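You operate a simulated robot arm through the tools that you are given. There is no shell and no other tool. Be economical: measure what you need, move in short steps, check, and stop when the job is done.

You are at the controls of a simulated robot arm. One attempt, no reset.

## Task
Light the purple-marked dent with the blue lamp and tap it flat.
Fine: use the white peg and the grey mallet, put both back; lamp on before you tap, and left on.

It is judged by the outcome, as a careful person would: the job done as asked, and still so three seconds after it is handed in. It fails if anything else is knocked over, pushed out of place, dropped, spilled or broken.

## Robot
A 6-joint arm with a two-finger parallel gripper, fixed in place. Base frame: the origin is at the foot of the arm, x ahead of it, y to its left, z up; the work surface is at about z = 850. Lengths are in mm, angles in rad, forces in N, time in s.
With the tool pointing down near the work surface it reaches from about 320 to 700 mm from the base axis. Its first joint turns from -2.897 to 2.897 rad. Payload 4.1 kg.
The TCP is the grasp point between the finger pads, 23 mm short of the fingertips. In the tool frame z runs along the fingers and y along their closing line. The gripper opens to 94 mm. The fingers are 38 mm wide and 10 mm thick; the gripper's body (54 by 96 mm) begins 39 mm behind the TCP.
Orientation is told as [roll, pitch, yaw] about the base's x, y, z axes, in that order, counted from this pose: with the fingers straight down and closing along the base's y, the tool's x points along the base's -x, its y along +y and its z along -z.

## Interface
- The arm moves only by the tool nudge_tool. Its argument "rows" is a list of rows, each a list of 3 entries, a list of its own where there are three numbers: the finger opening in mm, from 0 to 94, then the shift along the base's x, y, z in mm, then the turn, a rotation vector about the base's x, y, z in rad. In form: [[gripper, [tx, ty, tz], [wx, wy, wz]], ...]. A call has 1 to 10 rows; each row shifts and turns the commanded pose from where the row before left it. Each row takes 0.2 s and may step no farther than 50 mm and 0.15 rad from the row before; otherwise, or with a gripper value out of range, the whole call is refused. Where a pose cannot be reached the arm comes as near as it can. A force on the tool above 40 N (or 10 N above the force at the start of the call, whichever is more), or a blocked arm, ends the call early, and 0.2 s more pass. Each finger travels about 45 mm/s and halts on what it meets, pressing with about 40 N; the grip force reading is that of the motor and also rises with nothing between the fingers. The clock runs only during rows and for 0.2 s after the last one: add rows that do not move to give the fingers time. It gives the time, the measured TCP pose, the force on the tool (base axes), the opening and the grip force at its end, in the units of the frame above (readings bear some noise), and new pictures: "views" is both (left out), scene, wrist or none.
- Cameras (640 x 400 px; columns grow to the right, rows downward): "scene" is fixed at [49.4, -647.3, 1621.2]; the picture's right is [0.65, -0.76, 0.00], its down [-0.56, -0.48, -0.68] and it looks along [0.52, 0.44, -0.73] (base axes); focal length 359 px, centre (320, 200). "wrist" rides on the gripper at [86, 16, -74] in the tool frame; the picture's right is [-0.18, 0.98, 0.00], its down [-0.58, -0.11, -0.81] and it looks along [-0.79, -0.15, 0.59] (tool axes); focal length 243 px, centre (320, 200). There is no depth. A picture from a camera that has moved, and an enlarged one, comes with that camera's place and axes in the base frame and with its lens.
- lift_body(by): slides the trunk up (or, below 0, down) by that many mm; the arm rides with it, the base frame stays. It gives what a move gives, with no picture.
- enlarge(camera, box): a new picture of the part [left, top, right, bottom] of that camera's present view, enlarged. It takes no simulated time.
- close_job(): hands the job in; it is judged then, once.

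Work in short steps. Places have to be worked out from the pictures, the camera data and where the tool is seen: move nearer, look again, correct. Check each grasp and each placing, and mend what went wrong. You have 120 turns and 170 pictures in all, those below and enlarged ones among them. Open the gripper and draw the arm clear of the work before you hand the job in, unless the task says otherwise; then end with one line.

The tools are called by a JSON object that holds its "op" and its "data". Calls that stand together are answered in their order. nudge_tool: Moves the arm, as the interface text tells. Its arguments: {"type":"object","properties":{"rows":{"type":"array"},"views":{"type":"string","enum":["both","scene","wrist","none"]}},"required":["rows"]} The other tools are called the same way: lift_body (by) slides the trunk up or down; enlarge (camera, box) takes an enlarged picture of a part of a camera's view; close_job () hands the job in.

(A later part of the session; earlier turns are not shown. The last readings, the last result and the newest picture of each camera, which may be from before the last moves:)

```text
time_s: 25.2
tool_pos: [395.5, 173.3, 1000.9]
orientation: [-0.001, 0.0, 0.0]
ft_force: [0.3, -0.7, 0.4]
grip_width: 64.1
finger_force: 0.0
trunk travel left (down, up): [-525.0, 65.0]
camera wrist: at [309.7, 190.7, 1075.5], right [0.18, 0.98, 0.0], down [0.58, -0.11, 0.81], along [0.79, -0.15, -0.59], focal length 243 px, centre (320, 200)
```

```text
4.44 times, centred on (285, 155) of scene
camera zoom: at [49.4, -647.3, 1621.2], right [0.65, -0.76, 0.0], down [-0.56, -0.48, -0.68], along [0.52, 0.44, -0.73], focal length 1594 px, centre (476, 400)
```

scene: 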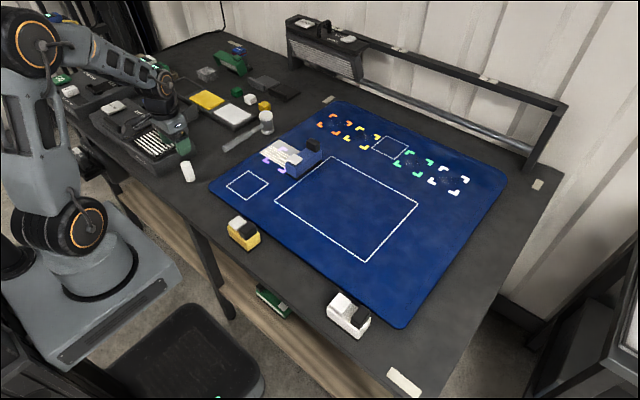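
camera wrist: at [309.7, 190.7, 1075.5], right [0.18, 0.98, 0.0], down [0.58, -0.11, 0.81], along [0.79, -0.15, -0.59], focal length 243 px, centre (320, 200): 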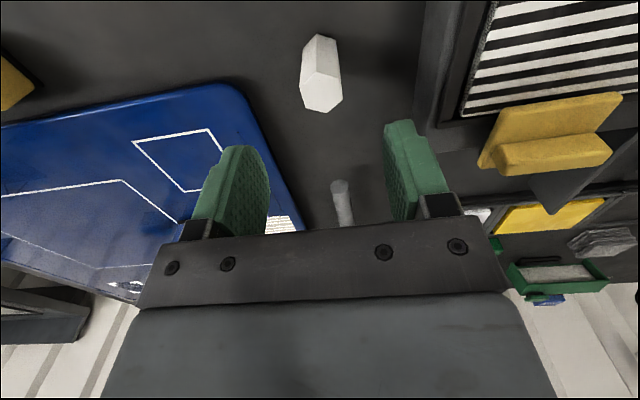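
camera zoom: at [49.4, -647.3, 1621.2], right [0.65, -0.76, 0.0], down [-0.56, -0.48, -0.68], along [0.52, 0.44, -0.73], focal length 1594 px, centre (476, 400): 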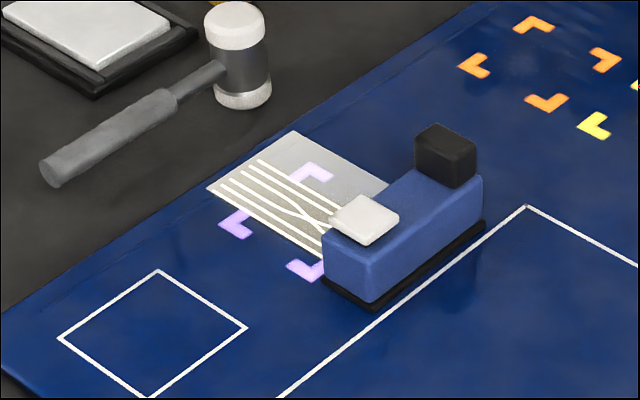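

Peg at ≈(398,174), height ≈70. Zooming to see its hex orientation and the mallet.

{"op": "enlarge", "data": {"camera": "wrist", "box": [270, 15, 370, 125]}}

{"op": "enlarge", "data": {"camera": "scene", "box": [160, 140, 220, 190]}}

```text
3.64 times, centred on (320, 70) of wrist
camera zoom: at [309.7, 190.7, 1075.5], right [0.18, 0.98, 0.0], down [0.58, -0.11, 0.81], along [0.79, -0.15, -0.59], focal length 882 px, centre (320, 673)
```

zoom: 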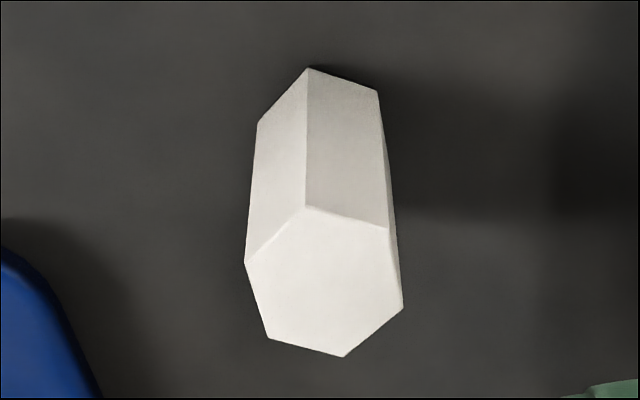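

```text
8.00 times, centred on (190, 165) of scene
camera zoom: at [49.4, -647.3, 1621.2], right [0.65, -0.76, 0.0], down [-0.56, -0.48, -0.68], along [0.52, 0.44, -0.73], focal length 2870 px, centre (1360, 480)
```

zoom: 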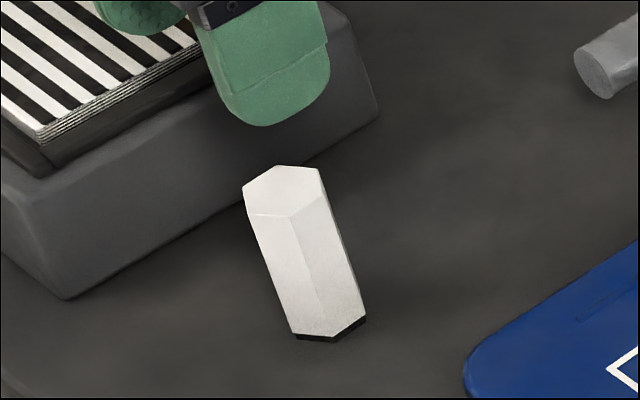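

The peg's flats face ±y, so yaw 0 suits; centre ≈(398,175). Descending to TCP z≈902 with 50 mm opening and closing on its upper part.

{"op": "nudge_tool", "data": {"rows": [[54, [2.5, 1.5, -30], [0, 0, 0]], [54, [0, 0, -30], [0, 0, 0.03]], [54, [0, 0, 0], [0, 0, 0]]]}}

```text
time_s: 26.0
tool_pos: [397.8, 173.9, 939.5]
orientation: [0.001, 0.0, 0.032]
ft_force: [1.1, 0.5, -0.1]
grip_width: 54.2
finger_force: 0.0
trunk travel left (down, up): [-525.0, 65.0]
camera wrist: at [311.7, 189.6, 1014.5], right [0.15, 0.99, 0.0], down [0.58, -0.09, 0.81], along [0.8, -0.12, -0.59], focal length 243 px, centre (320, 200)
```

scene: 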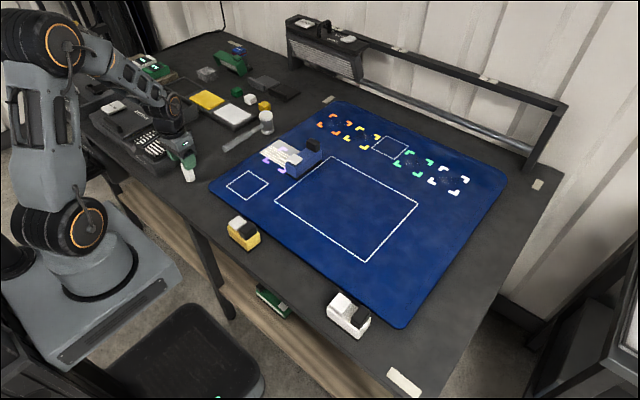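
wrist: 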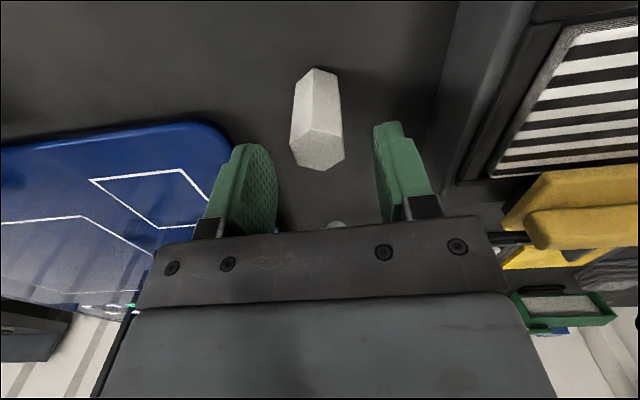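

Well centred. Lower to 902 and close.

{"op": "nudge_tool", "data": {"rows": [[54, [0, 0, -20], [0, 0, 0]], [54, [0, 0, -17], [0, 0, 0]], [15, [0, 0, 0], [0, 0, 0]], [15, [0, 0, 0], [0, 0, 0]], [15, [0, 0, 0], [0, 0, 0]]]}}

```text
time_s: 27.2
tool_pos: [397.9, 175.2, 902.8]
orientation: [0.0, 0.001, 0.031]
ft_force: [-0.6, -0.5, 0.4]
grip_width: 28.4
finger_force: 39.7
trunk travel left (down, up): [-525.0, 65.0]
camera wrist: at [312.1, 190.0, 977.4], right [0.15, 0.99, 0.0], down [0.58, -0.09, 0.81], along [0.8, -0.12, -0.59], focal length 243 px, centre (320, 200)
```

scene: 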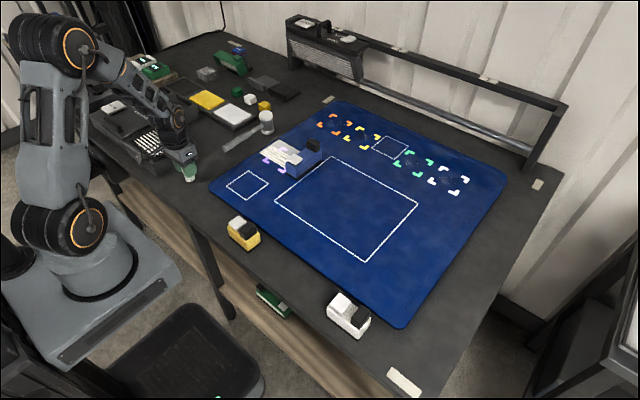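
wrist: 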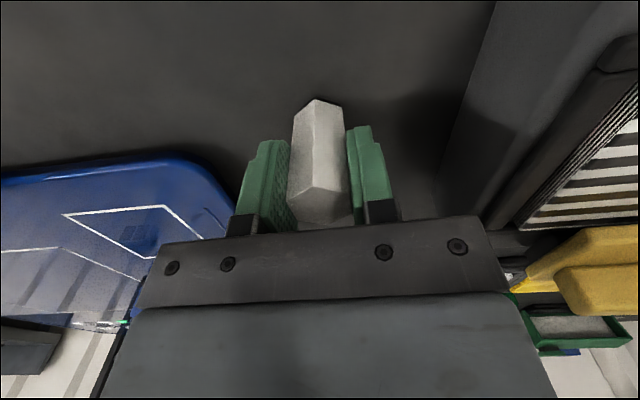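

Peg gripped (28.4 mm); home is TCP (398,175.2,902.8). Lifting and carrying it above the dent.

{"op": "nudge_tool", "data": {"rows": [[15, [0, 0, 15], [0, 0, 0]], [15, [0, 0, 35], [0, 0, 0]], [15, [0, 0, 40], [0, 0, 0]], [15, [35, -23, 0], [0, 0, 0]], [15, [35, -23, 0], [0, 0, 0]], [15, [35, -23, 0], [0, 0, 0]], [15, [35, -23, 0], [0, 0, 0]], [15, [35, -23, 0], [0, 0, 0]], [15, [35, -25, 0], [0, 0, 0]], [15, [33, -24, 0], [0, 0, 0]]], "views": "none"}}

{"op": "nudge_tool", "data": {"rows": [[15, [0, 0, -20], [0, 0, 0]], [15, [0, 0, 0], [0, 0, 0]]]}}

{"op": "enlarge", "data": {"camera": "scene", "box": [230, 110, 340, 200]}}

{"op": "enlarge", "data": {"camera": "wrist", "box": [200, 0, 440, 240]}}

```text
time_s: 29.4
tool_pos: [640.6, 10.5, 993.4]
orientation: [0.0, 0.001, 0.031]
ft_force: [-0.8, -0.3, -0.5]
grip_width: 29.0
finger_force: 40.4
trunk travel left (down, up): [-525.0, 65.0]
```

```text
time_s: 30.0
tool_pos: [640.0, 11.7, 973.7]
orientation: [-0.002, -0.002, 0.032]
ft_force: [-0.6, 0.3, -1.6]
grip_width: 28.9
finger_force: 40.3
trunk travel left (down, up): [-525.0, 65.0]
camera wrist: at [554.7, 26.1, 1048.4], right [0.15, 0.99, 0.0], down [0.58, -0.09, 0.81], along [0.8, -0.12, -0.59], focal length 243 px, centre (320, 200)
```

scene: 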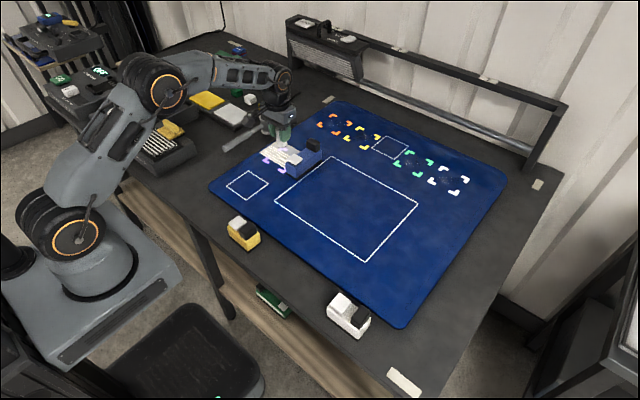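
wrist: 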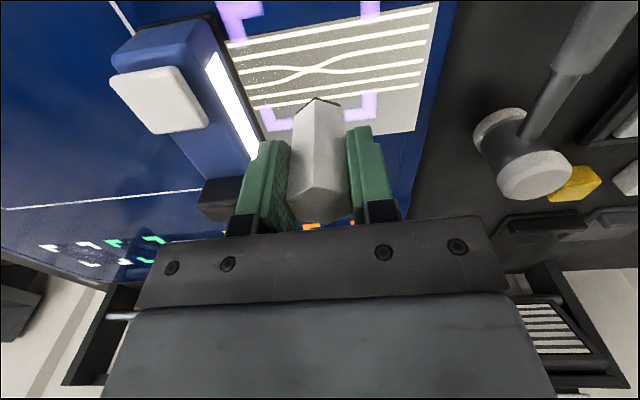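

```text
4.44 times, centred on (285, 155) of scene
camera zoom: at [49.4, -647.3, 1621.2], right [0.65, -0.76, 0.0], down [-0.56, -0.48, -0.68], along [0.52, 0.44, -0.73], focal length 1594 px, centre (476, 400)
```

zoom: 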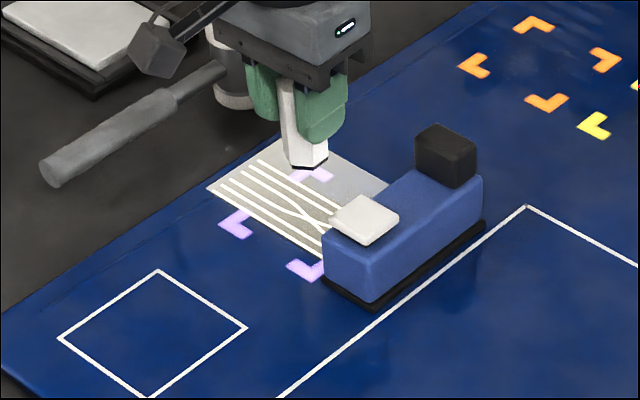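

```text
1.67 times, centred on (320, 120) of wrist
camera zoom: at [554.7, 26.1, 1048.4], right [0.15, 0.99, 0.0], down [0.58, -0.09, 0.81], along [0.8, -0.12, -0.59], focal length 404 px, centre (320, 333)
```

zoom: 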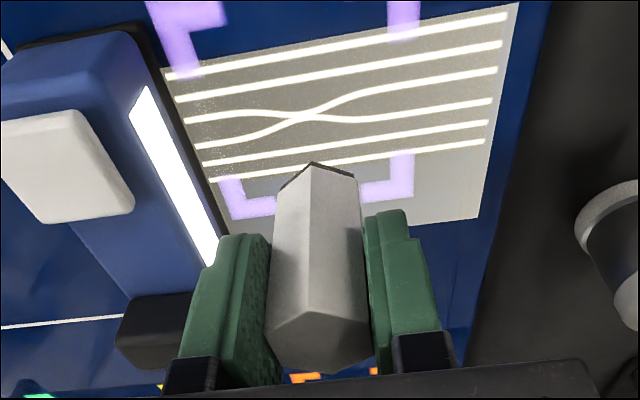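

Dent centre refined to ≈(639,7). Shifting 4 mm to −y and lowering the peg, watching the force.

{"op": "nudge_tool", "data": {"rows": [[15, [-1, -4.5, -20], [0, 0, 0]], [15, [0, 0, -20], [0, 0, 0]], [15, [0, 0, -5], [0, 0, 0]], [15, [0, 0, 0], [0, 0, 0]]], "views": "wrist"}}

{"op": "enlarge", "data": {"camera": "scene", "box": [250, 120, 330, 190]}}

```text
time_s: 31.0
tool_pos: [638.2, 6.9, 928.2]
orientation: [0.0, -0.001, 0.03]
ft_force: [0.1, 0.0, 0.4]
grip_width: 29.0
finger_force: 39.9
trunk travel left (down, up): [-525.0, 65.0]
camera wrist: at [553.6, 21.0, 1002.9], right [0.15, 0.99, 0.0], down [0.58, -0.09, 0.81], along [0.8, -0.12, -0.59], focal length 243 px, centre (320, 200)
```

wrist: 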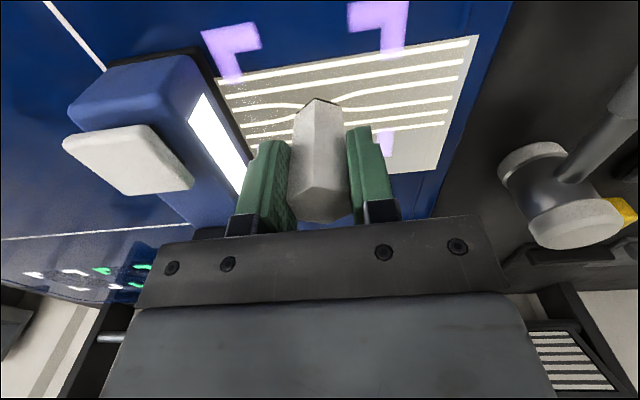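

```text
5.71 times, centred on (290, 155) of scene
camera zoom: at [49.4, -647.3, 1621.2], right [0.65, -0.76, 0.0], down [-0.56, -0.48, -0.68], along [0.52, 0.44, -0.73], focal length 2050 px, centre (491, 457)
```

zoom: 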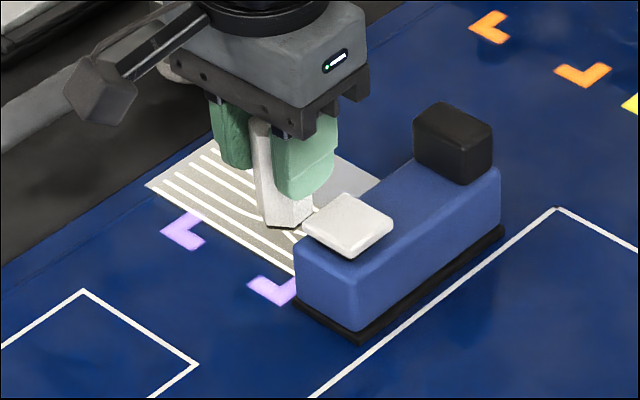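

Alignment is good: bracket centre computes to (638.5,7). Lowering in 2 mm steps to contact.

{"op": "nudge_tool", "data": {"rows": [[15, [0, 0, -3], [0, 0, 0]], [15, [0, 0, -2], [0, 0, 0]], [15, [0, 0, 0], [0, 0, 0]]], "views": "none"}}

```text
time_s: 31.8
tool_pos: [640.0, 6.9, 925.4]
orientation: [0.0, -0.003, 0.03]
ft_force: [-0.8, 1.2, 9.6]
grip_width: 28.9
finger_force: 40.0
trunk travel left (down, up): [-525.0, 65.0]
```

Contact at TCP z≈925 (9.6 N). Easing up slightly, then opening and retreating upward.

{"op": "nudge_tool", "data": {"rows": [[15, [0, 0, 1], [0, 0, 0]], [15, [0, 0, 0], [0, 0, 0]]], "views": "none"}}

{"op": "nudge_tool", "data": {"rows": [[44, [0, 0, 0], [0, 0, 0]], [44, [0, 0, 0], [0, 0, 0]], [44, [0, 0, 0], [0, 0, 0]]]}}

```text
time_s: 32.4
tool_pos: [640.2, 6.4, 924.1]
orientation: [0.001, 0.002, 0.031]
ft_force: [1.6, -1.6, 6.3]
grip_width: 28.7
finger_force: 39.8
trunk travel left (down, up): [-525.0, 65.0]
```

```text
time_s: 33.2
tool_pos: [639.8, 7.2, 924.4]
orientation: [-0.001, 0.0, 0.03]
ft_force: [-0.7, 0.5, -0.7]
grip_width: 43.8
finger_force: 0.0
trunk travel left (down, up): [-525.0, 65.0]
camera wrist: at [553.5, 21.5, 999.2], right [0.15, 0.99, 0.0], down [0.58, -0.09, 0.81], along [0.8, -0.12, -0.59], focal length 243 px, centre (320, 200)
```

scene: 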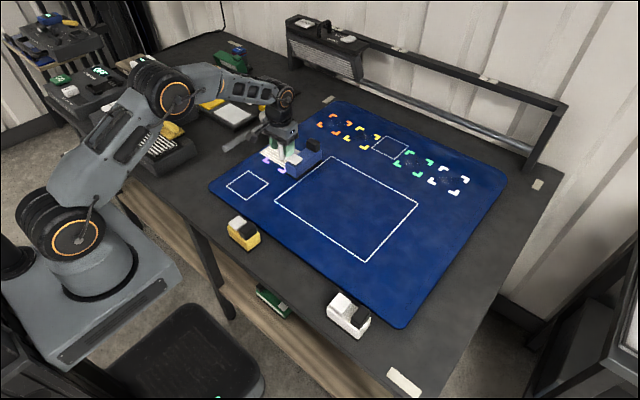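
wrist: 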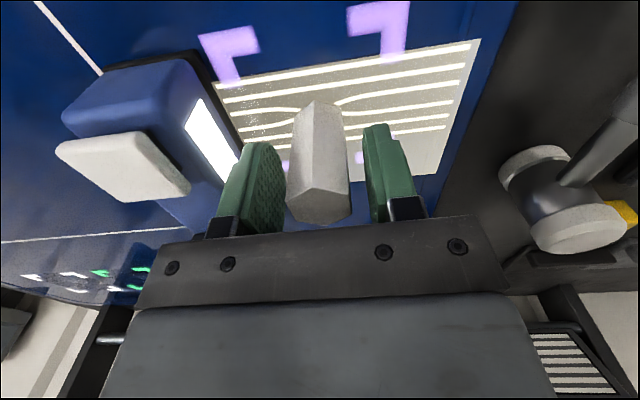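

The peg stands on the dent. Rising straight up, then moving over the mallet handle (est. x 548–668, y≈183, z≈880).

{"op": "nudge_tool", "data": {"rows": [[44, [0, 0, 25], [0, 0, 0]], [44, [0, 0, 45], [0, 0, 0]], [64, [-3, 45, 10], [0, 0, -0.03]], [64, [-3, 45, 0], [0, 0, 0]], [64, [-3, 45, 0], [0, 0, 0]], [64, [-3, 41, 0], [0, 0, 0]], [64, [-3, 0, -20], [0, 0, 0]], [64, [0, 0, 0], [0, 0, 0]]]}}

{"op": "enlarge", "data": {"camera": "scene", "box": [230, 110, 340, 200]}}

```text
time_s: 35.0
tool_pos: [624.5, 183.3, 984.6]
orientation: [0.0, 0.0, -0.002]
ft_force: [0.5, -0.4, -0.1]
grip_width: 64.1
finger_force: 0.0
trunk travel left (down, up): [-525.0, 65.0]
camera wrist: at [537.9, 200.6, 1059.0], right [0.18, 0.98, 0.0], down [0.58, -0.11, 0.81], along [0.79, -0.15, -0.59], focal length 243 px, centre (320, 200)
```

scene: 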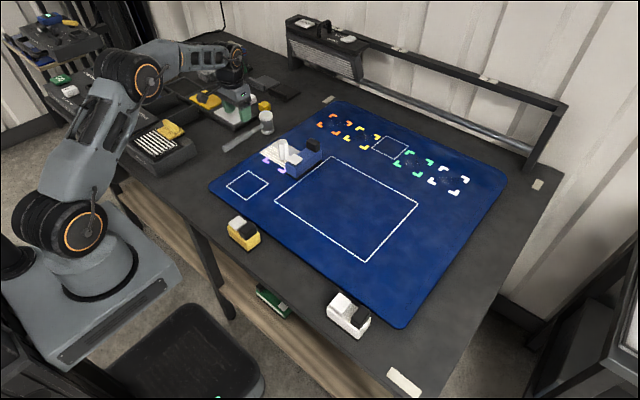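
wrist: 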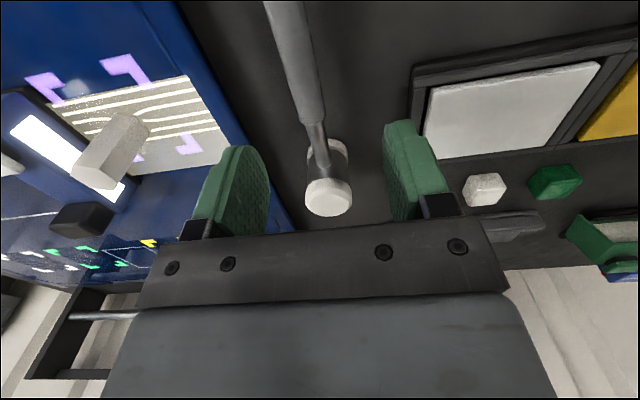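

```text
4.44 times, centred on (285, 155) of scene
camera zoom: at [49.4, -647.3, 1621.2], right [0.65, -0.76, 0.0], down [-0.56, -0.48, -0.68], along [0.52, 0.44, -0.73], focal length 1594 px, centre (476, 400)
```

zoom: 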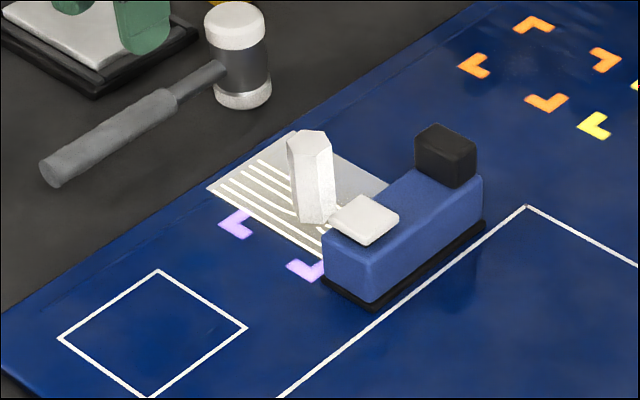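

Handle axis is at y≈170.5, horizontal along x, with the head centre at x≈728. Lining up at x=632 and descending to TCP z≈884.

{"op": "nudge_tool", "data": {"rows": [[54, [7.5, -13, 0], [0, 0, 0]], [54, [0, 0, -40], [0, 0, 0]], [54, [0, 0, -30], [0, 0, 0]], [54, [0, 0, 0], [0, 0, 0]]]}}

```text
time_s: 36.0
tool_pos: [631.9, 169.7, 914.8]
orientation: [0.001, 0.001, 0.001]
ft_force: [-0.6, -0.6, -0.4]
grip_width: 54.1
finger_force: 0.1
trunk travel left (down, up): [-525.0, 65.0]
camera wrist: at [546.4, 187.4, 988.7], right [0.18, 0.98, 0.0], down [0.58, -0.11, 0.81], along [0.79, -0.15, -0.59], focal length 243 px, centre (320, 200)
```

scene: 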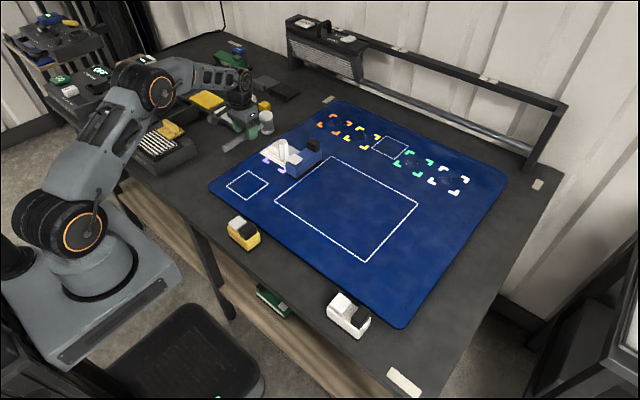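
wrist: 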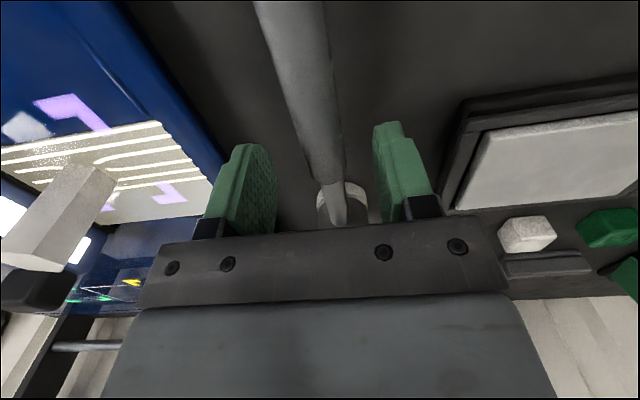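

Centred between the fingers. Lowering 31 mm and closing.

{"op": "nudge_tool", "data": {"rows": [[54, [0, 0, -16], [0, 0, 0]], [54, [0, 0, -15], [0, 0, 0]], [10, [0, 0, 0], [0, 0, 0]], [10, [0, 0, 0], [0, 0, 0]], [10, [0, 0, 0], [0, 0, 0]]]}}

{"op": "enlarge", "data": {"camera": "scene", "box": [210, 80, 300, 160]}}

```text
time_s: 37.2
tool_pos: [632.0, 168.9, 882.4]
orientation: [0.0, 0.0, 0.001]
ft_force: [0.9, 0.4, 1.4]
grip_width: 22.5
finger_force: 40.1
trunk travel left (down, up): [-525.0, 65.0]
camera wrist: at [546.4, 187.3, 958.0], right [0.18, 0.98, 0.0], down [0.58, -0.11, 0.81], along [0.79, -0.15, -0.59], focal length 243 px, centre (320, 200)
```

scene: 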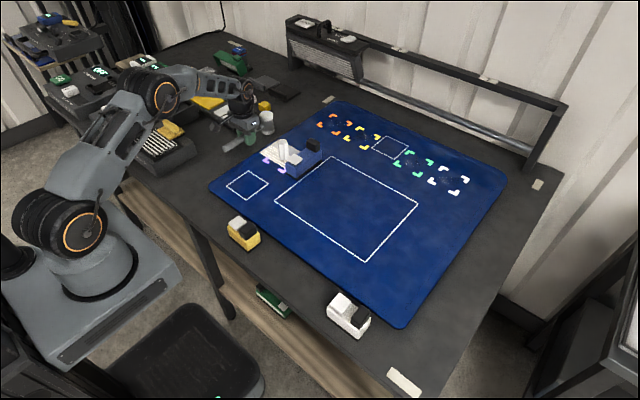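
wrist: 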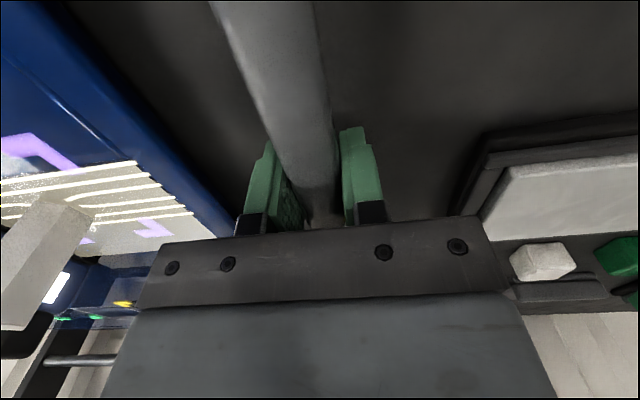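

```text
5.00 times, centred on (255, 120) of scene
camera zoom: at [49.4, -647.3, 1621.2], right [0.65, -0.76, 0.0], down [-0.56, -0.48, -0.68], along [0.52, 0.44, -0.73], focal length 1794 px, centre (645, 600)
```

zoom: 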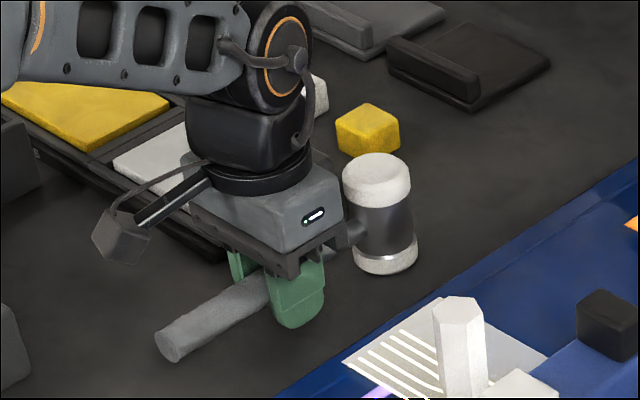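

Gripped (22.5 mm); home TCP (632,169.5,883). Lifting straight up and checking for droop.

{"op": "nudge_tool", "data": {"rows": [[10, [0, 0, 10], [0, 0, 0]], [10, [0, 0, 25], [0, 0, 0]], [10, [0, 0, 40], [0, 0, 0]], [10, [0, 0, 45], [0, 0, 0]], [10, [0, 0, 0], [0, 0, 0]]]}}

{"op": "enlarge", "data": {"camera": "scene", "box": [210, 80, 300, 160]}}

```text
time_s: 38.4
tool_pos: [631.9, 169.9, 1003.8]
orientation: [0.001, 0.001, 0.001]
ft_force: [-0.4, 0.0, -3.3]
grip_width: 22.3
finger_force: 40.0
trunk travel left (down, up): [-525.0, 65.0]
camera wrist: at [546.3, 187.2, 1078.3], right [0.18, 0.98, 0.0], down [0.58, -0.11, 0.81], along [0.79, -0.15, -0.59], focal length 243 px, centre (320, 200)
```

scene: 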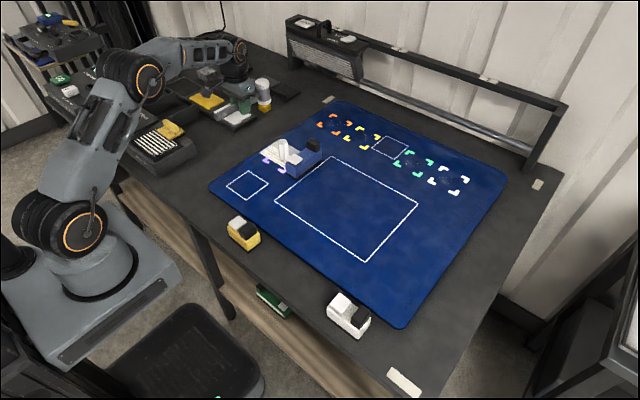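
wrist: 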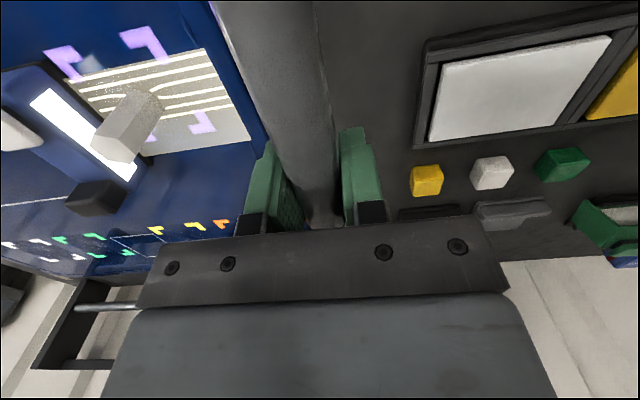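

```text
5.00 times, centred on (255, 120) of scene
camera zoom: at [49.4, -647.3, 1621.2], right [0.65, -0.76, 0.0], down [-0.56, -0.48, -0.68], along [0.52, 0.44, -0.73], focal length 1794 px, centre (645, 600)
```

zoom: 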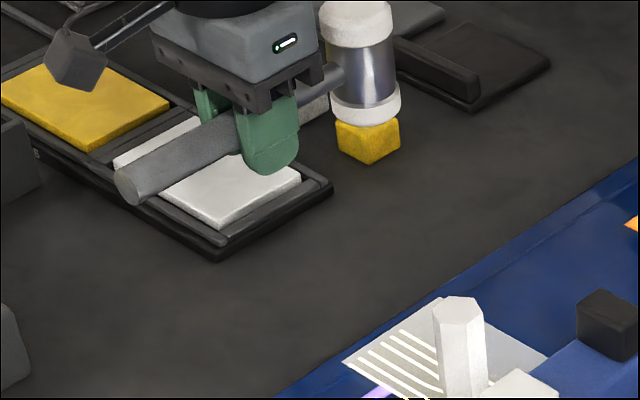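

Held level. Moving so the head (TCP + 96 mm in x) comes over the peg at (640,7): TCP target ≈(543,6).

{"op": "nudge_tool", "data": {"rows": [[10, [-30, -20, 5], [0, 0, 0]], [10, [-30, -30, 0], [0, 0, 0]], [10, [-29, -35, 0], [0, 0, 0]], [10, [0, -40, 0], [0, 0, 0]], [10, [0, -39, 0], [0, 0, 0]], [10, [0, 0, 0], [0, 0, 0]]]}}

{"op": "enlarge", "data": {"camera": "scene", "box": [230, 100, 330, 190]}}

```text
time_s: 39.8
tool_pos: [543.0, 5.9, 1007.6]
orientation: [-0.002, -0.001, 0.001]
ft_force: [0.3, -0.3, -3.2]
grip_width: 22.1
finger_force: 39.4
trunk travel left (down, up): [-525.0, 65.0]
camera wrist: at [457.9, 23.4, 1082.4], right [0.18, 0.98, 0.0], down [0.58, -0.11, 0.81], along [0.79, -0.15, -0.59], focal length 243 px, centre (320, 200)
```

scene: 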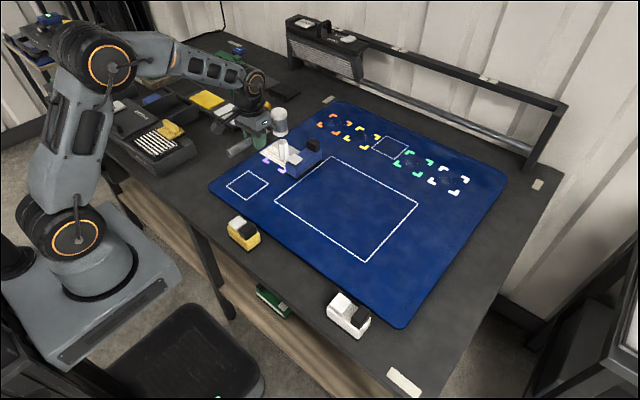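
wrist: 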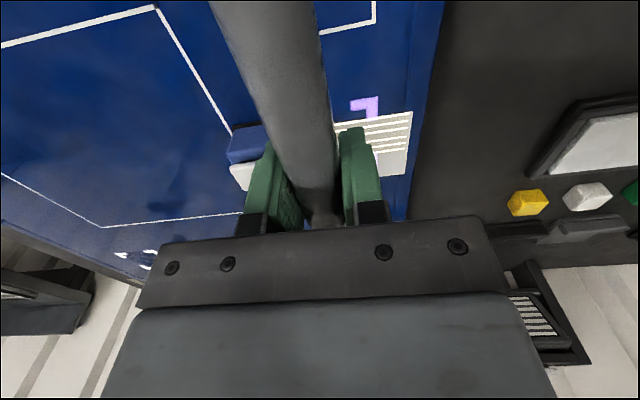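

```text
4.44 times, centred on (280, 145) of scene
camera zoom: at [49.4, -647.3, 1621.2], right [0.65, -0.76, 0.0], down [-0.56, -0.48, -0.68], along [0.52, 0.44, -0.73], focal length 1594 px, centre (498, 444)
```

zoom: 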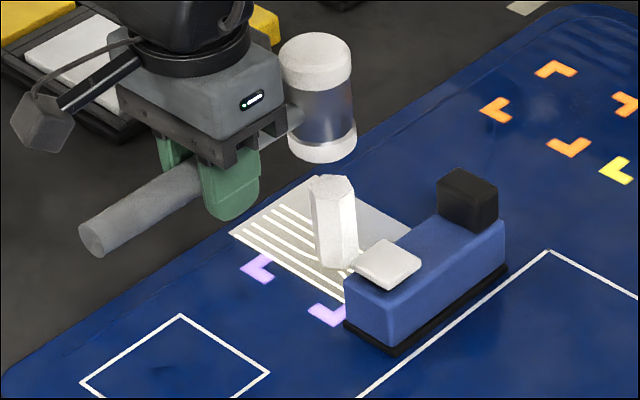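

Nearly aligned; the peg is ~3–4 mm to the right of the head. Nudging (+2,−3) and lowering to just above the peg top (~TCP 985).

{"op": "nudge_tool", "data": {"rows": [[10, [2, -3, -10], [0, 0, 0]], [10, [0, 0, -10], [0, 0, 0]], [10, [0, 0, 0], [0, 0, 0]]], "views": "none"}}

{"op": "enlarge", "data": {"camera": "scene", "box": [255, 105, 315, 165]}}

```text
time_s: 40.6
tool_pos: [546.7, 2.6, 988.0]
orientation: [-0.001, 0.002, 0.001]
ft_force: [0.4, 0.0, -3.5]
grip_width: 22.2
finger_force: 40.3
trunk travel left (down, up): [-525.0, 65.0]
```

```text
6.67 times, centred on (285, 135) of scene
camera zoom: at [49.4, -647.3, 1621.2], right [0.65, -0.76, 0.0], down [-0.56, -0.48, -0.68], along [0.52, 0.44, -0.73], focal length 2391 px, centre (553, 633)
```

zoom: 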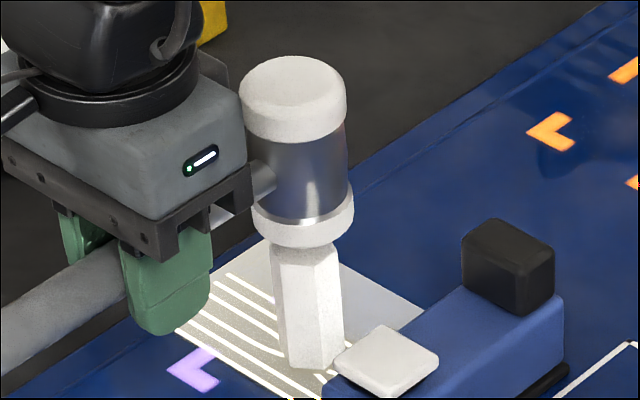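

Aligned, with a gap of about 10 mm. Lowering in small steps to find contact.

{"op": "nudge_tool", "data": {"rows": [[10, [0, 0, -3], [0, 0, 0]], [10, [0, 0, -2], [0, 0, 0]], [10, [0, 0, -2], [0, 0, 0]]], "views": "none"}}

{"op": "nudge_tool", "data": {"rows": [[10, [0, 0, -2], [0, 0, 0]], [10, [0, 0, -1], [0, 0, 0]]], "views": "none"}}

```text
time_s: 41.4
tool_pos: [545.7, 3.4, 981.1]
orientation: [0.0, 0.001, 0.001]
ft_force: [-0.1, -0.3, -3.1]
grip_width: 22.2
finger_force: 40.2
trunk travel left (down, up): [-525.0, 65.0]
```

```text
time_s: 42.0
tool_pos: [544.3, 2.1, 978.3]
orientation: [-0.001, -0.001, -0.001]
ft_force: [-0.2, 0.8, -2.7]
grip_width: 22.2
finger_force: 39.8
trunk travel left (down, up): [-525.0, 65.0]
```

Not touching yet at 978; a little further.

{"op": "nudge_tool", "data": {"rows": [[10, [0, 0, -2], [0, 0, 0]], [10, [0, 0, -1], [0, 0, 0]]], "views": "none"}}

{"op": "enlarge", "data": {"camera": "scene", "box": [255, 105, 315, 165]}}

```text
time_s: 42.6
tool_pos: [545.2, 2.5, 974.8]
orientation: [0.0, 0.0, 0.001]
ft_force: [-0.7, 0.1, -3.3]
grip_width: 22.2
finger_force: 39.8
trunk travel left (down, up): [-525.0, 65.0]
```

```text
6.67 times, centred on (285, 135) of scene
camera zoom: at [49.4, -647.3, 1621.2], right [0.65, -0.76, 0.0], down [-0.56, -0.48, -0.68], along [0.52, 0.44, -0.73], focal length 2391 px, centre (553, 633)
```

zoom: 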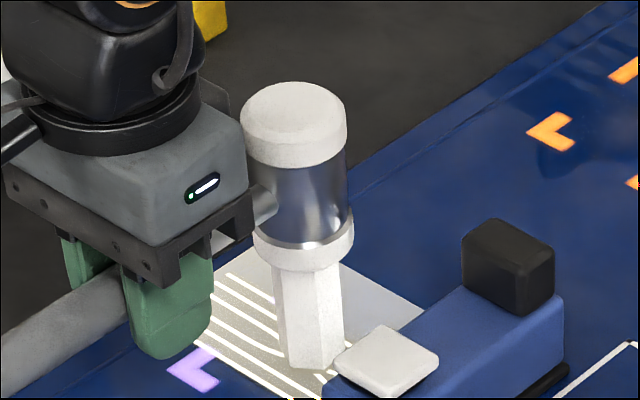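

Very near contact now; continuing by 1 mm steps.

{"op": "nudge_tool", "data": {"rows": [[10, [0, 0, -1.5], [0, 0, 0]], [10, [0, 0, -1], [0, 0, 0]]], "views": "none"}}

{"op": "nudge_tool", "data": {"rows": [[10, [0, 0, -1], [0, 0, 0]], [10, [0, 0, -1], [0, 0, 0]]], "views": "none"}}

```text
time_s: 43.2
tool_pos: [546.5, 3.3, 973.1]
orientation: [0.0, -0.001, 0.001]
ft_force: [0.1, 0.1, -3.7]
grip_width: 22.4
finger_force: 40.0
trunk travel left (down, up): [-525.0, 65.0]
```

```text
time_s: 43.8
tool_pos: [545.4, 1.9, 970.7]
orientation: [0.0, 0.0, -0.001]
ft_force: [-0.4, -0.3, 2.0]
grip_width: 22.2
finger_force: 40.3
trunk travel left (down, up): [-525.0, 65.0]
```

Contact at TCP ≈971. Now a tap: raise 12 mm, strike down 14 mm in one row, lift back.

{"op": "nudge_tool", "data": {"rows": [[10, [0, 0, 12], [0, 0, 0]], [10, [0, 0, 0], [0, 0, 0]], [10, [0, 0, -14], [0, 0, 0]], [10, [0, 0, 14], [0, 0, 0]]]}}

{"op": "enlarge", "data": {"camera": "scene", "box": [240, 105, 320, 185]}}

```text
time_s: 44.8
tool_pos: [545.0, 2.6, 982.2]
orientation: [0.001, -0.001, -0.001]
ft_force: [-0.9, 0.0, -3.4]
grip_width: 22.3
finger_force: 40.4
trunk travel left (down, up): [-525.0, 65.0]
camera wrist: at [459.7, 20.0, 1057.3], right [0.18, 0.98, 0.0], down [0.58, -0.11, 0.81], along [0.79, -0.15, -0.59], focal length 243 px, centre (320, 200)
```

scene: 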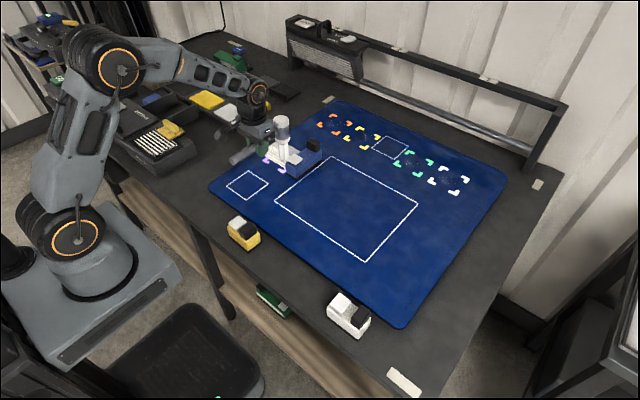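
wrist: 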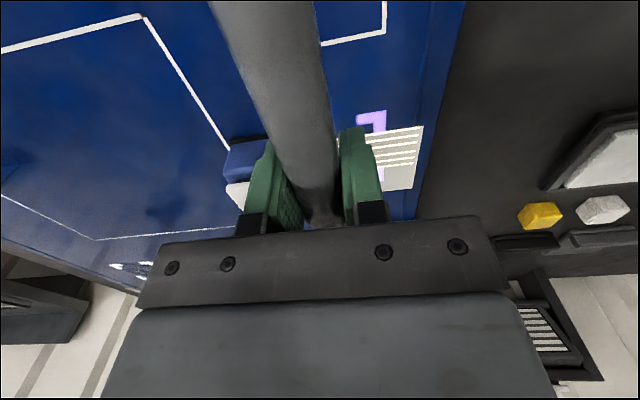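

```text
5.00 times, centred on (280, 145) of scene
camera zoom: at [49.4, -647.3, 1621.2], right [0.65, -0.76, 0.0], down [-0.56, -0.48, -0.68], along [0.52, 0.44, -0.73], focal length 1794 px, centre (520, 475)
```

zoom: 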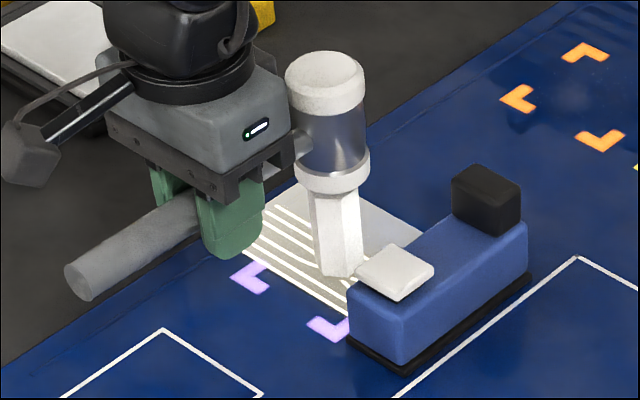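

The peg stayed put. Zooming in to see whether the stripes have straightened.

{"op": "enlarge", "data": {"camera": "scene", "box": [258, 140, 302, 172]}}

```text
12.50 times, centred on (280, 156) of scene
camera zoom: at [49.4, -647.3, 1621.2], right [0.65, -0.76, 0.0], down [-0.56, -0.48, -0.68], along [0.52, 0.44, -0.73], focal length 4484 px, centre (820, 750)
```

zoom: 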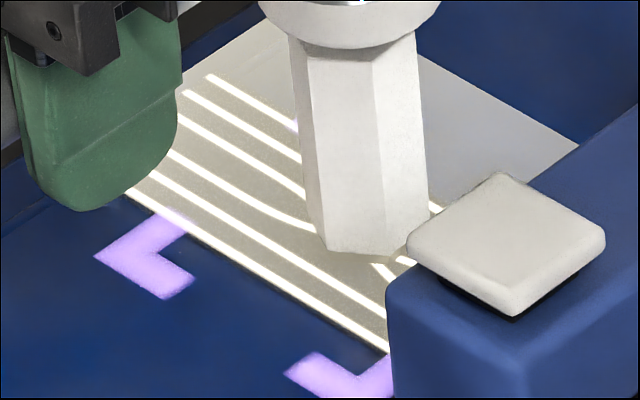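

The stripes still bend beside the peg, so the dent is not flat yet. A firmer tap: from 24 mm above, ending 4 mm past contact.

{"op": "nudge_tool", "data": {"rows": [[10, [0, 0, 12], [0, 0, 0]], [10, [0, 0, 0], [0, 0, 0]], [10, [0, 0, -29], [0, 0, 0]], [10, [0, 0, 17], [0, 0, 0]], [10, [0, 0, 0], [0, 0, 0]]], "views": "none"}}

{"op": "enlarge", "data": {"camera": "scene", "box": [258, 140, 302, 172]}}

```text
time_s: 46.0
tool_pos: [544.8, 2.8, 981.6]
orientation: [0.0, 0.0, 0.001]
ft_force: [0.0, 0.0, -3.9]
grip_width: 21.9
finger_force: 40.1
trunk travel left (down, up): [-525.0, 65.0]
```

```text
12.50 times, centred on (280, 156) of scene
camera zoom: at [49.4, -647.3, 1621.2], right [0.65, -0.76, 0.0], down [-0.56, -0.48, -0.68], along [0.52, 0.44, -0.73], focal length 4484 px, centre (820, 750)
```

zoom: 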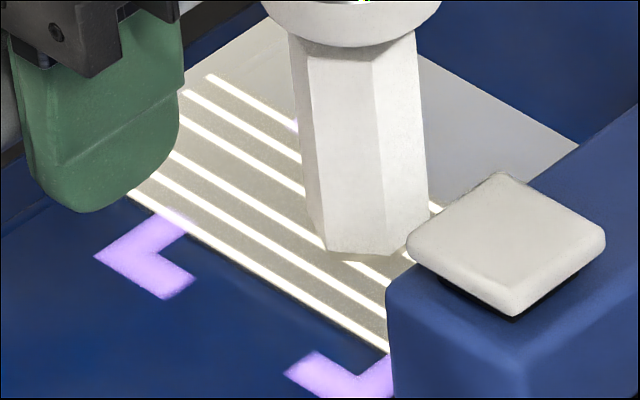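

The stripes are now straight on both sides of the peg. Returning the mallet: raise and retrace to (632,169.5).

{"op": "nudge_tool", "data": {"rows": [[10, [0, 0, 26], [0, 0, 0]], [10, [0, 40, 0], [0, 0, 0]], [10, [0, 42, 0], [0, 0, 0]], [10, [29, 35, 0], [0, 0, 0]], [10, [29, 30, 0], [0, 0, 0]], [10, [29, 20, 0], [0, 0, 0]], [10, [0, 0, 0], [0, 0, 0]]]}}

```text
time_s: 47.6
tool_pos: [631.5, 169.2, 1006.3]
orientation: [0.0, 0.003, -0.001]
ft_force: [-0.2, -0.7, -3.7]
grip_width: 22.1
finger_force: 40.1
trunk travel left (down, up): [-525.0, 65.0]
camera wrist: at [546.9, 186.7, 1081.8], right [0.18, 0.98, 0.0], down [0.58, -0.11, 0.81], along [0.79, -0.15, -0.59], focal length 243 px, centre (320, 200)
```

scene: 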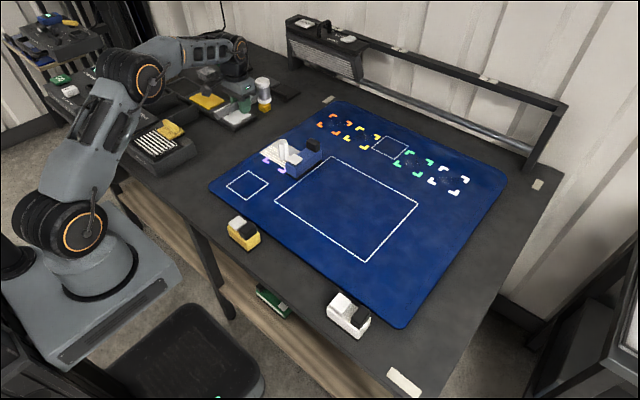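
wrist: 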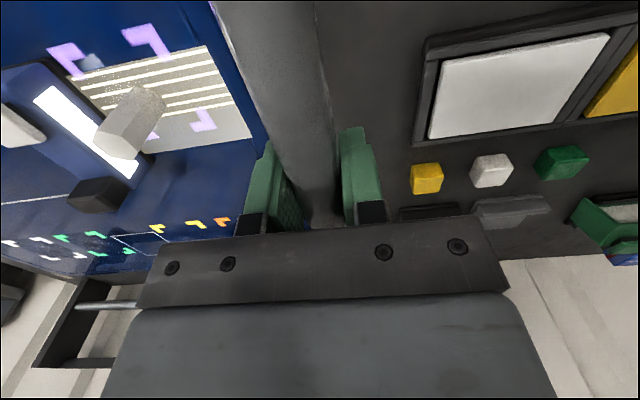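

Checking the stripes from the wrist view, and the mallet's clearance from the yellow block.

{"op": "enlarge", "data": {"camera": "wrist", "box": [30, 20, 270, 170]}}

{"op": "enlarge", "data": {"camera": "scene", "box": [210, 80, 300, 160]}}

```text
2.67 times, centred on (150, 95) of wrist
camera zoom: at [546.9, 186.7, 1081.8], right [0.18, 0.98, 0.0], down [0.58, -0.11, 0.81], along [0.79, -0.15, -0.59], focal length 647 px, centre (773, 480)
```

zoom: 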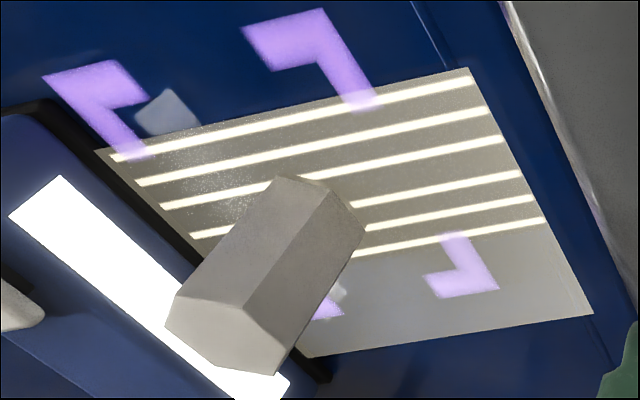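

```text
5.00 times, centred on (255, 120) of scene
camera zoom: at [49.4, -647.3, 1621.2], right [0.65, -0.76, 0.0], down [-0.56, -0.48, -0.68], along [0.52, 0.44, -0.73], focal length 1794 px, centre (645, 600)
```

zoom: 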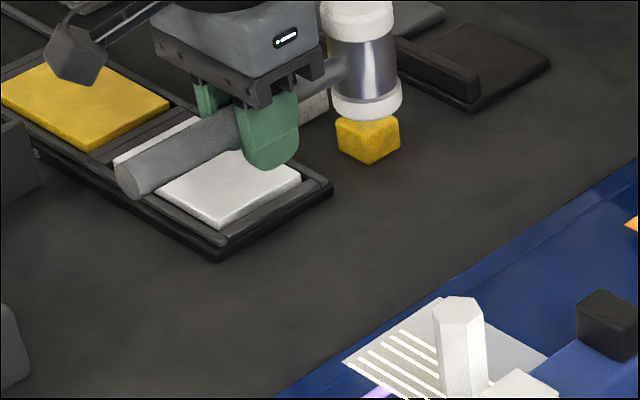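

The stripes are all straight — the dent is flat. Lowering the mallet onto its home spot.

{"op": "nudge_tool", "data": {"rows": [[10, [0.5, 0.3, -45], [0, 0, 0]], [10, [0, 0, -45], [0, 0, 0]], [10, [0, 0, -25], [0, 0, 0]], [10, [0, 0, -4], [0, 0, 0]], [10, [0, 0, 0], [0, 0, 0]]]}}

{"op": "enlarge", "data": {"camera": "scene", "box": [210, 80, 300, 160]}}

```text
time_s: 48.8
tool_pos: [632.6, 169.9, 888.4]
orientation: [0.001, 0.001, 0.001]
ft_force: [0.8, -0.2, -3.8]
grip_width: 22.1
finger_force: 40.7
trunk travel left (down, up): [-525.0, 65.0]
camera wrist: at [547.0, 187.1, 963.7], right [0.18, 0.98, 0.0], down [0.58, -0.11, 0.81], along [0.79, -0.15, -0.59], focal length 243 px, centre (320, 200)
```

scene: 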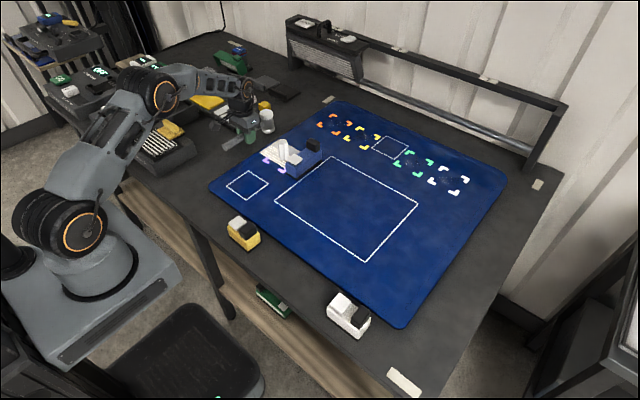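
wrist: 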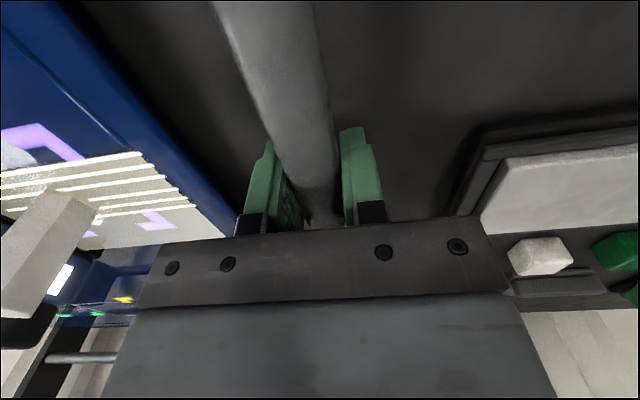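

```text
5.00 times, centred on (255, 120) of scene
camera zoom: at [49.4, -647.3, 1621.2], right [0.65, -0.76, 0.0], down [-0.56, -0.48, -0.68], along [0.52, 0.44, -0.73], focal length 1794 px, centre (645, 600)
```

zoom: 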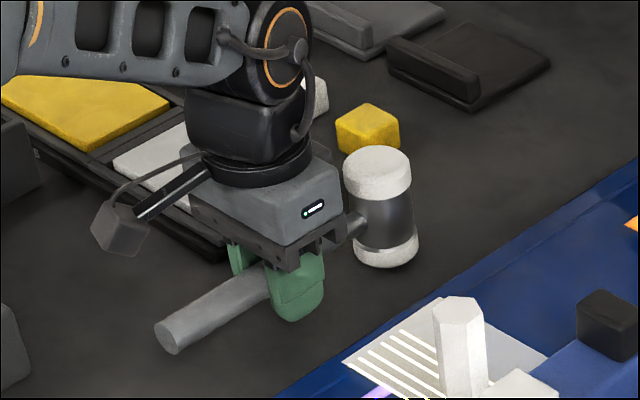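

Aligned with its original spot, about 5 mm above. Lowering to contact.

{"op": "nudge_tool", "data": {"rows": [[10, [0, 0, -2.5], [0, 0, 0]], [10, [0, 0, -1.5], [0, 0, 0]], [10, [0, 0, 0], [0, 0, 0]]], "views": "none"}}

```text
time_s: 49.6
tool_pos: [631.4, 170.1, 884.8]
orientation: [0.0, -0.001, -0.001]
ft_force: [-0.1, -0.2, -3.7]
grip_width: 22.1
finger_force: 40.0
trunk travel left (down, up): [-525.0, 65.0]
```

Still hanging free; going on by 1 mm steps.

{"op": "nudge_tool", "data": {"rows": [[10, [0, 0, -1], [0, 0, 0]], [10, [0, 0, -1], [0, 0, 0]], [10, [0, 0, 0], [0, 0, 0]]], "views": "none"}}

```text
time_s: 50.4
tool_pos: [632.2, 169.2, 883.1]
orientation: [0.0, 0.001, 0.001]
ft_force: [0.3, 0.1, -2.3]
grip_width: 22.2
finger_force: 39.9
trunk travel left (down, up): [-525.0, 65.0]
```

Beginning to take load; 1 mm more, then release.

{"op": "nudge_tool", "data": {"rows": [[10, [0, 0, -0.7], [0, 0, 0]], [10, [0, 0, 0], [0, 0, 0]]], "views": "none"}}

{"op": "nudge_tool", "data": {"rows": [[34, [0, 0, 0], [0, 0, 0]], [54, [0, 0, 0], [0, 0, 0]], [54, [0, 0, 0], [0, 0, 0]]]}}

{"op": "enlarge", "data": {"camera": "scene", "box": [210, 80, 300, 160]}}

```text
time_s: 51.0
tool_pos: [632.2, 170.4, 883.5]
orientation: [0.001, -0.002, 0.001]
ft_force: [-1.4, -1.0, 0.0]
grip_width: 22.3
finger_force: 40.3
trunk travel left (down, up): [-525.0, 65.0]
```

```text
time_s: 51.8
tool_pos: [631.1, 170.6, 884.1]
orientation: [0.002, -0.001, 0.001]
ft_force: [-0.3, -0.6, 0.3]
grip_width: 53.9
finger_force: 0.1
trunk travel left (down, up): [-525.0, 65.0]
camera wrist: at [547.0, 187.2, 957.8], right [0.18, 0.98, 0.0], down [0.58, -0.11, 0.81], along [0.79, -0.15, -0.59], focal length 243 px, centre (320, 200)
```

scene: 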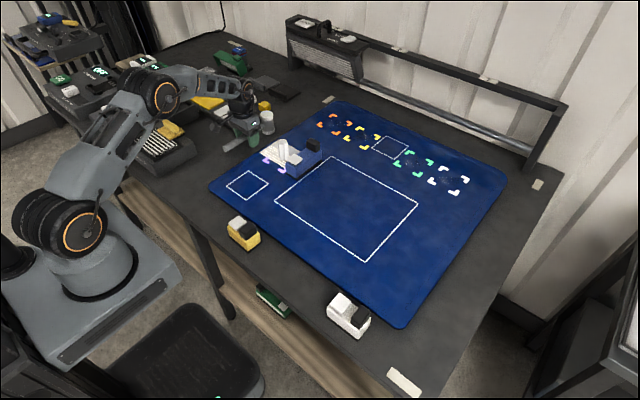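
wrist: 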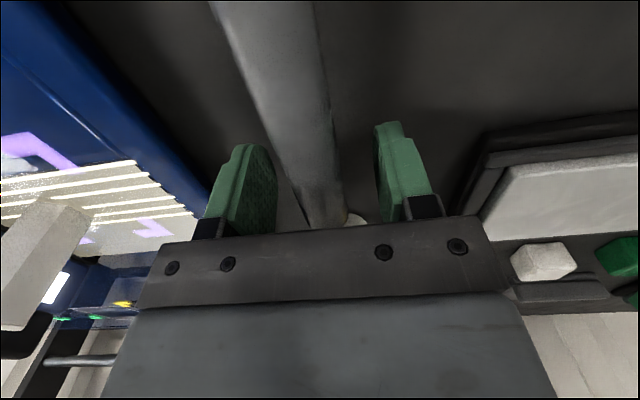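

```text
5.00 times, centred on (255, 120) of scene
camera zoom: at [49.4, -647.3, 1621.2], right [0.65, -0.76, 0.0], down [-0.56, -0.48, -0.68], along [0.52, 0.44, -0.73], focal length 1794 px, centre (645, 600)
```

zoom: 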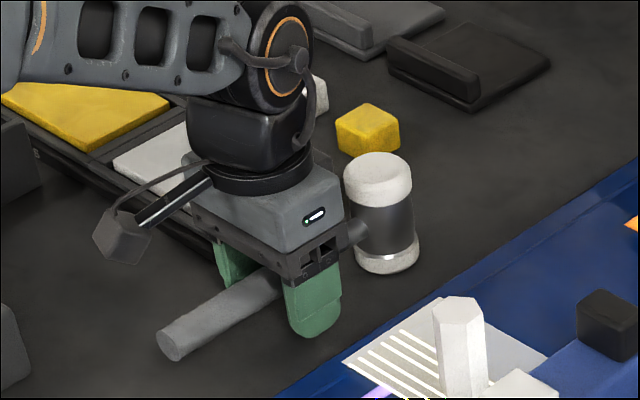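

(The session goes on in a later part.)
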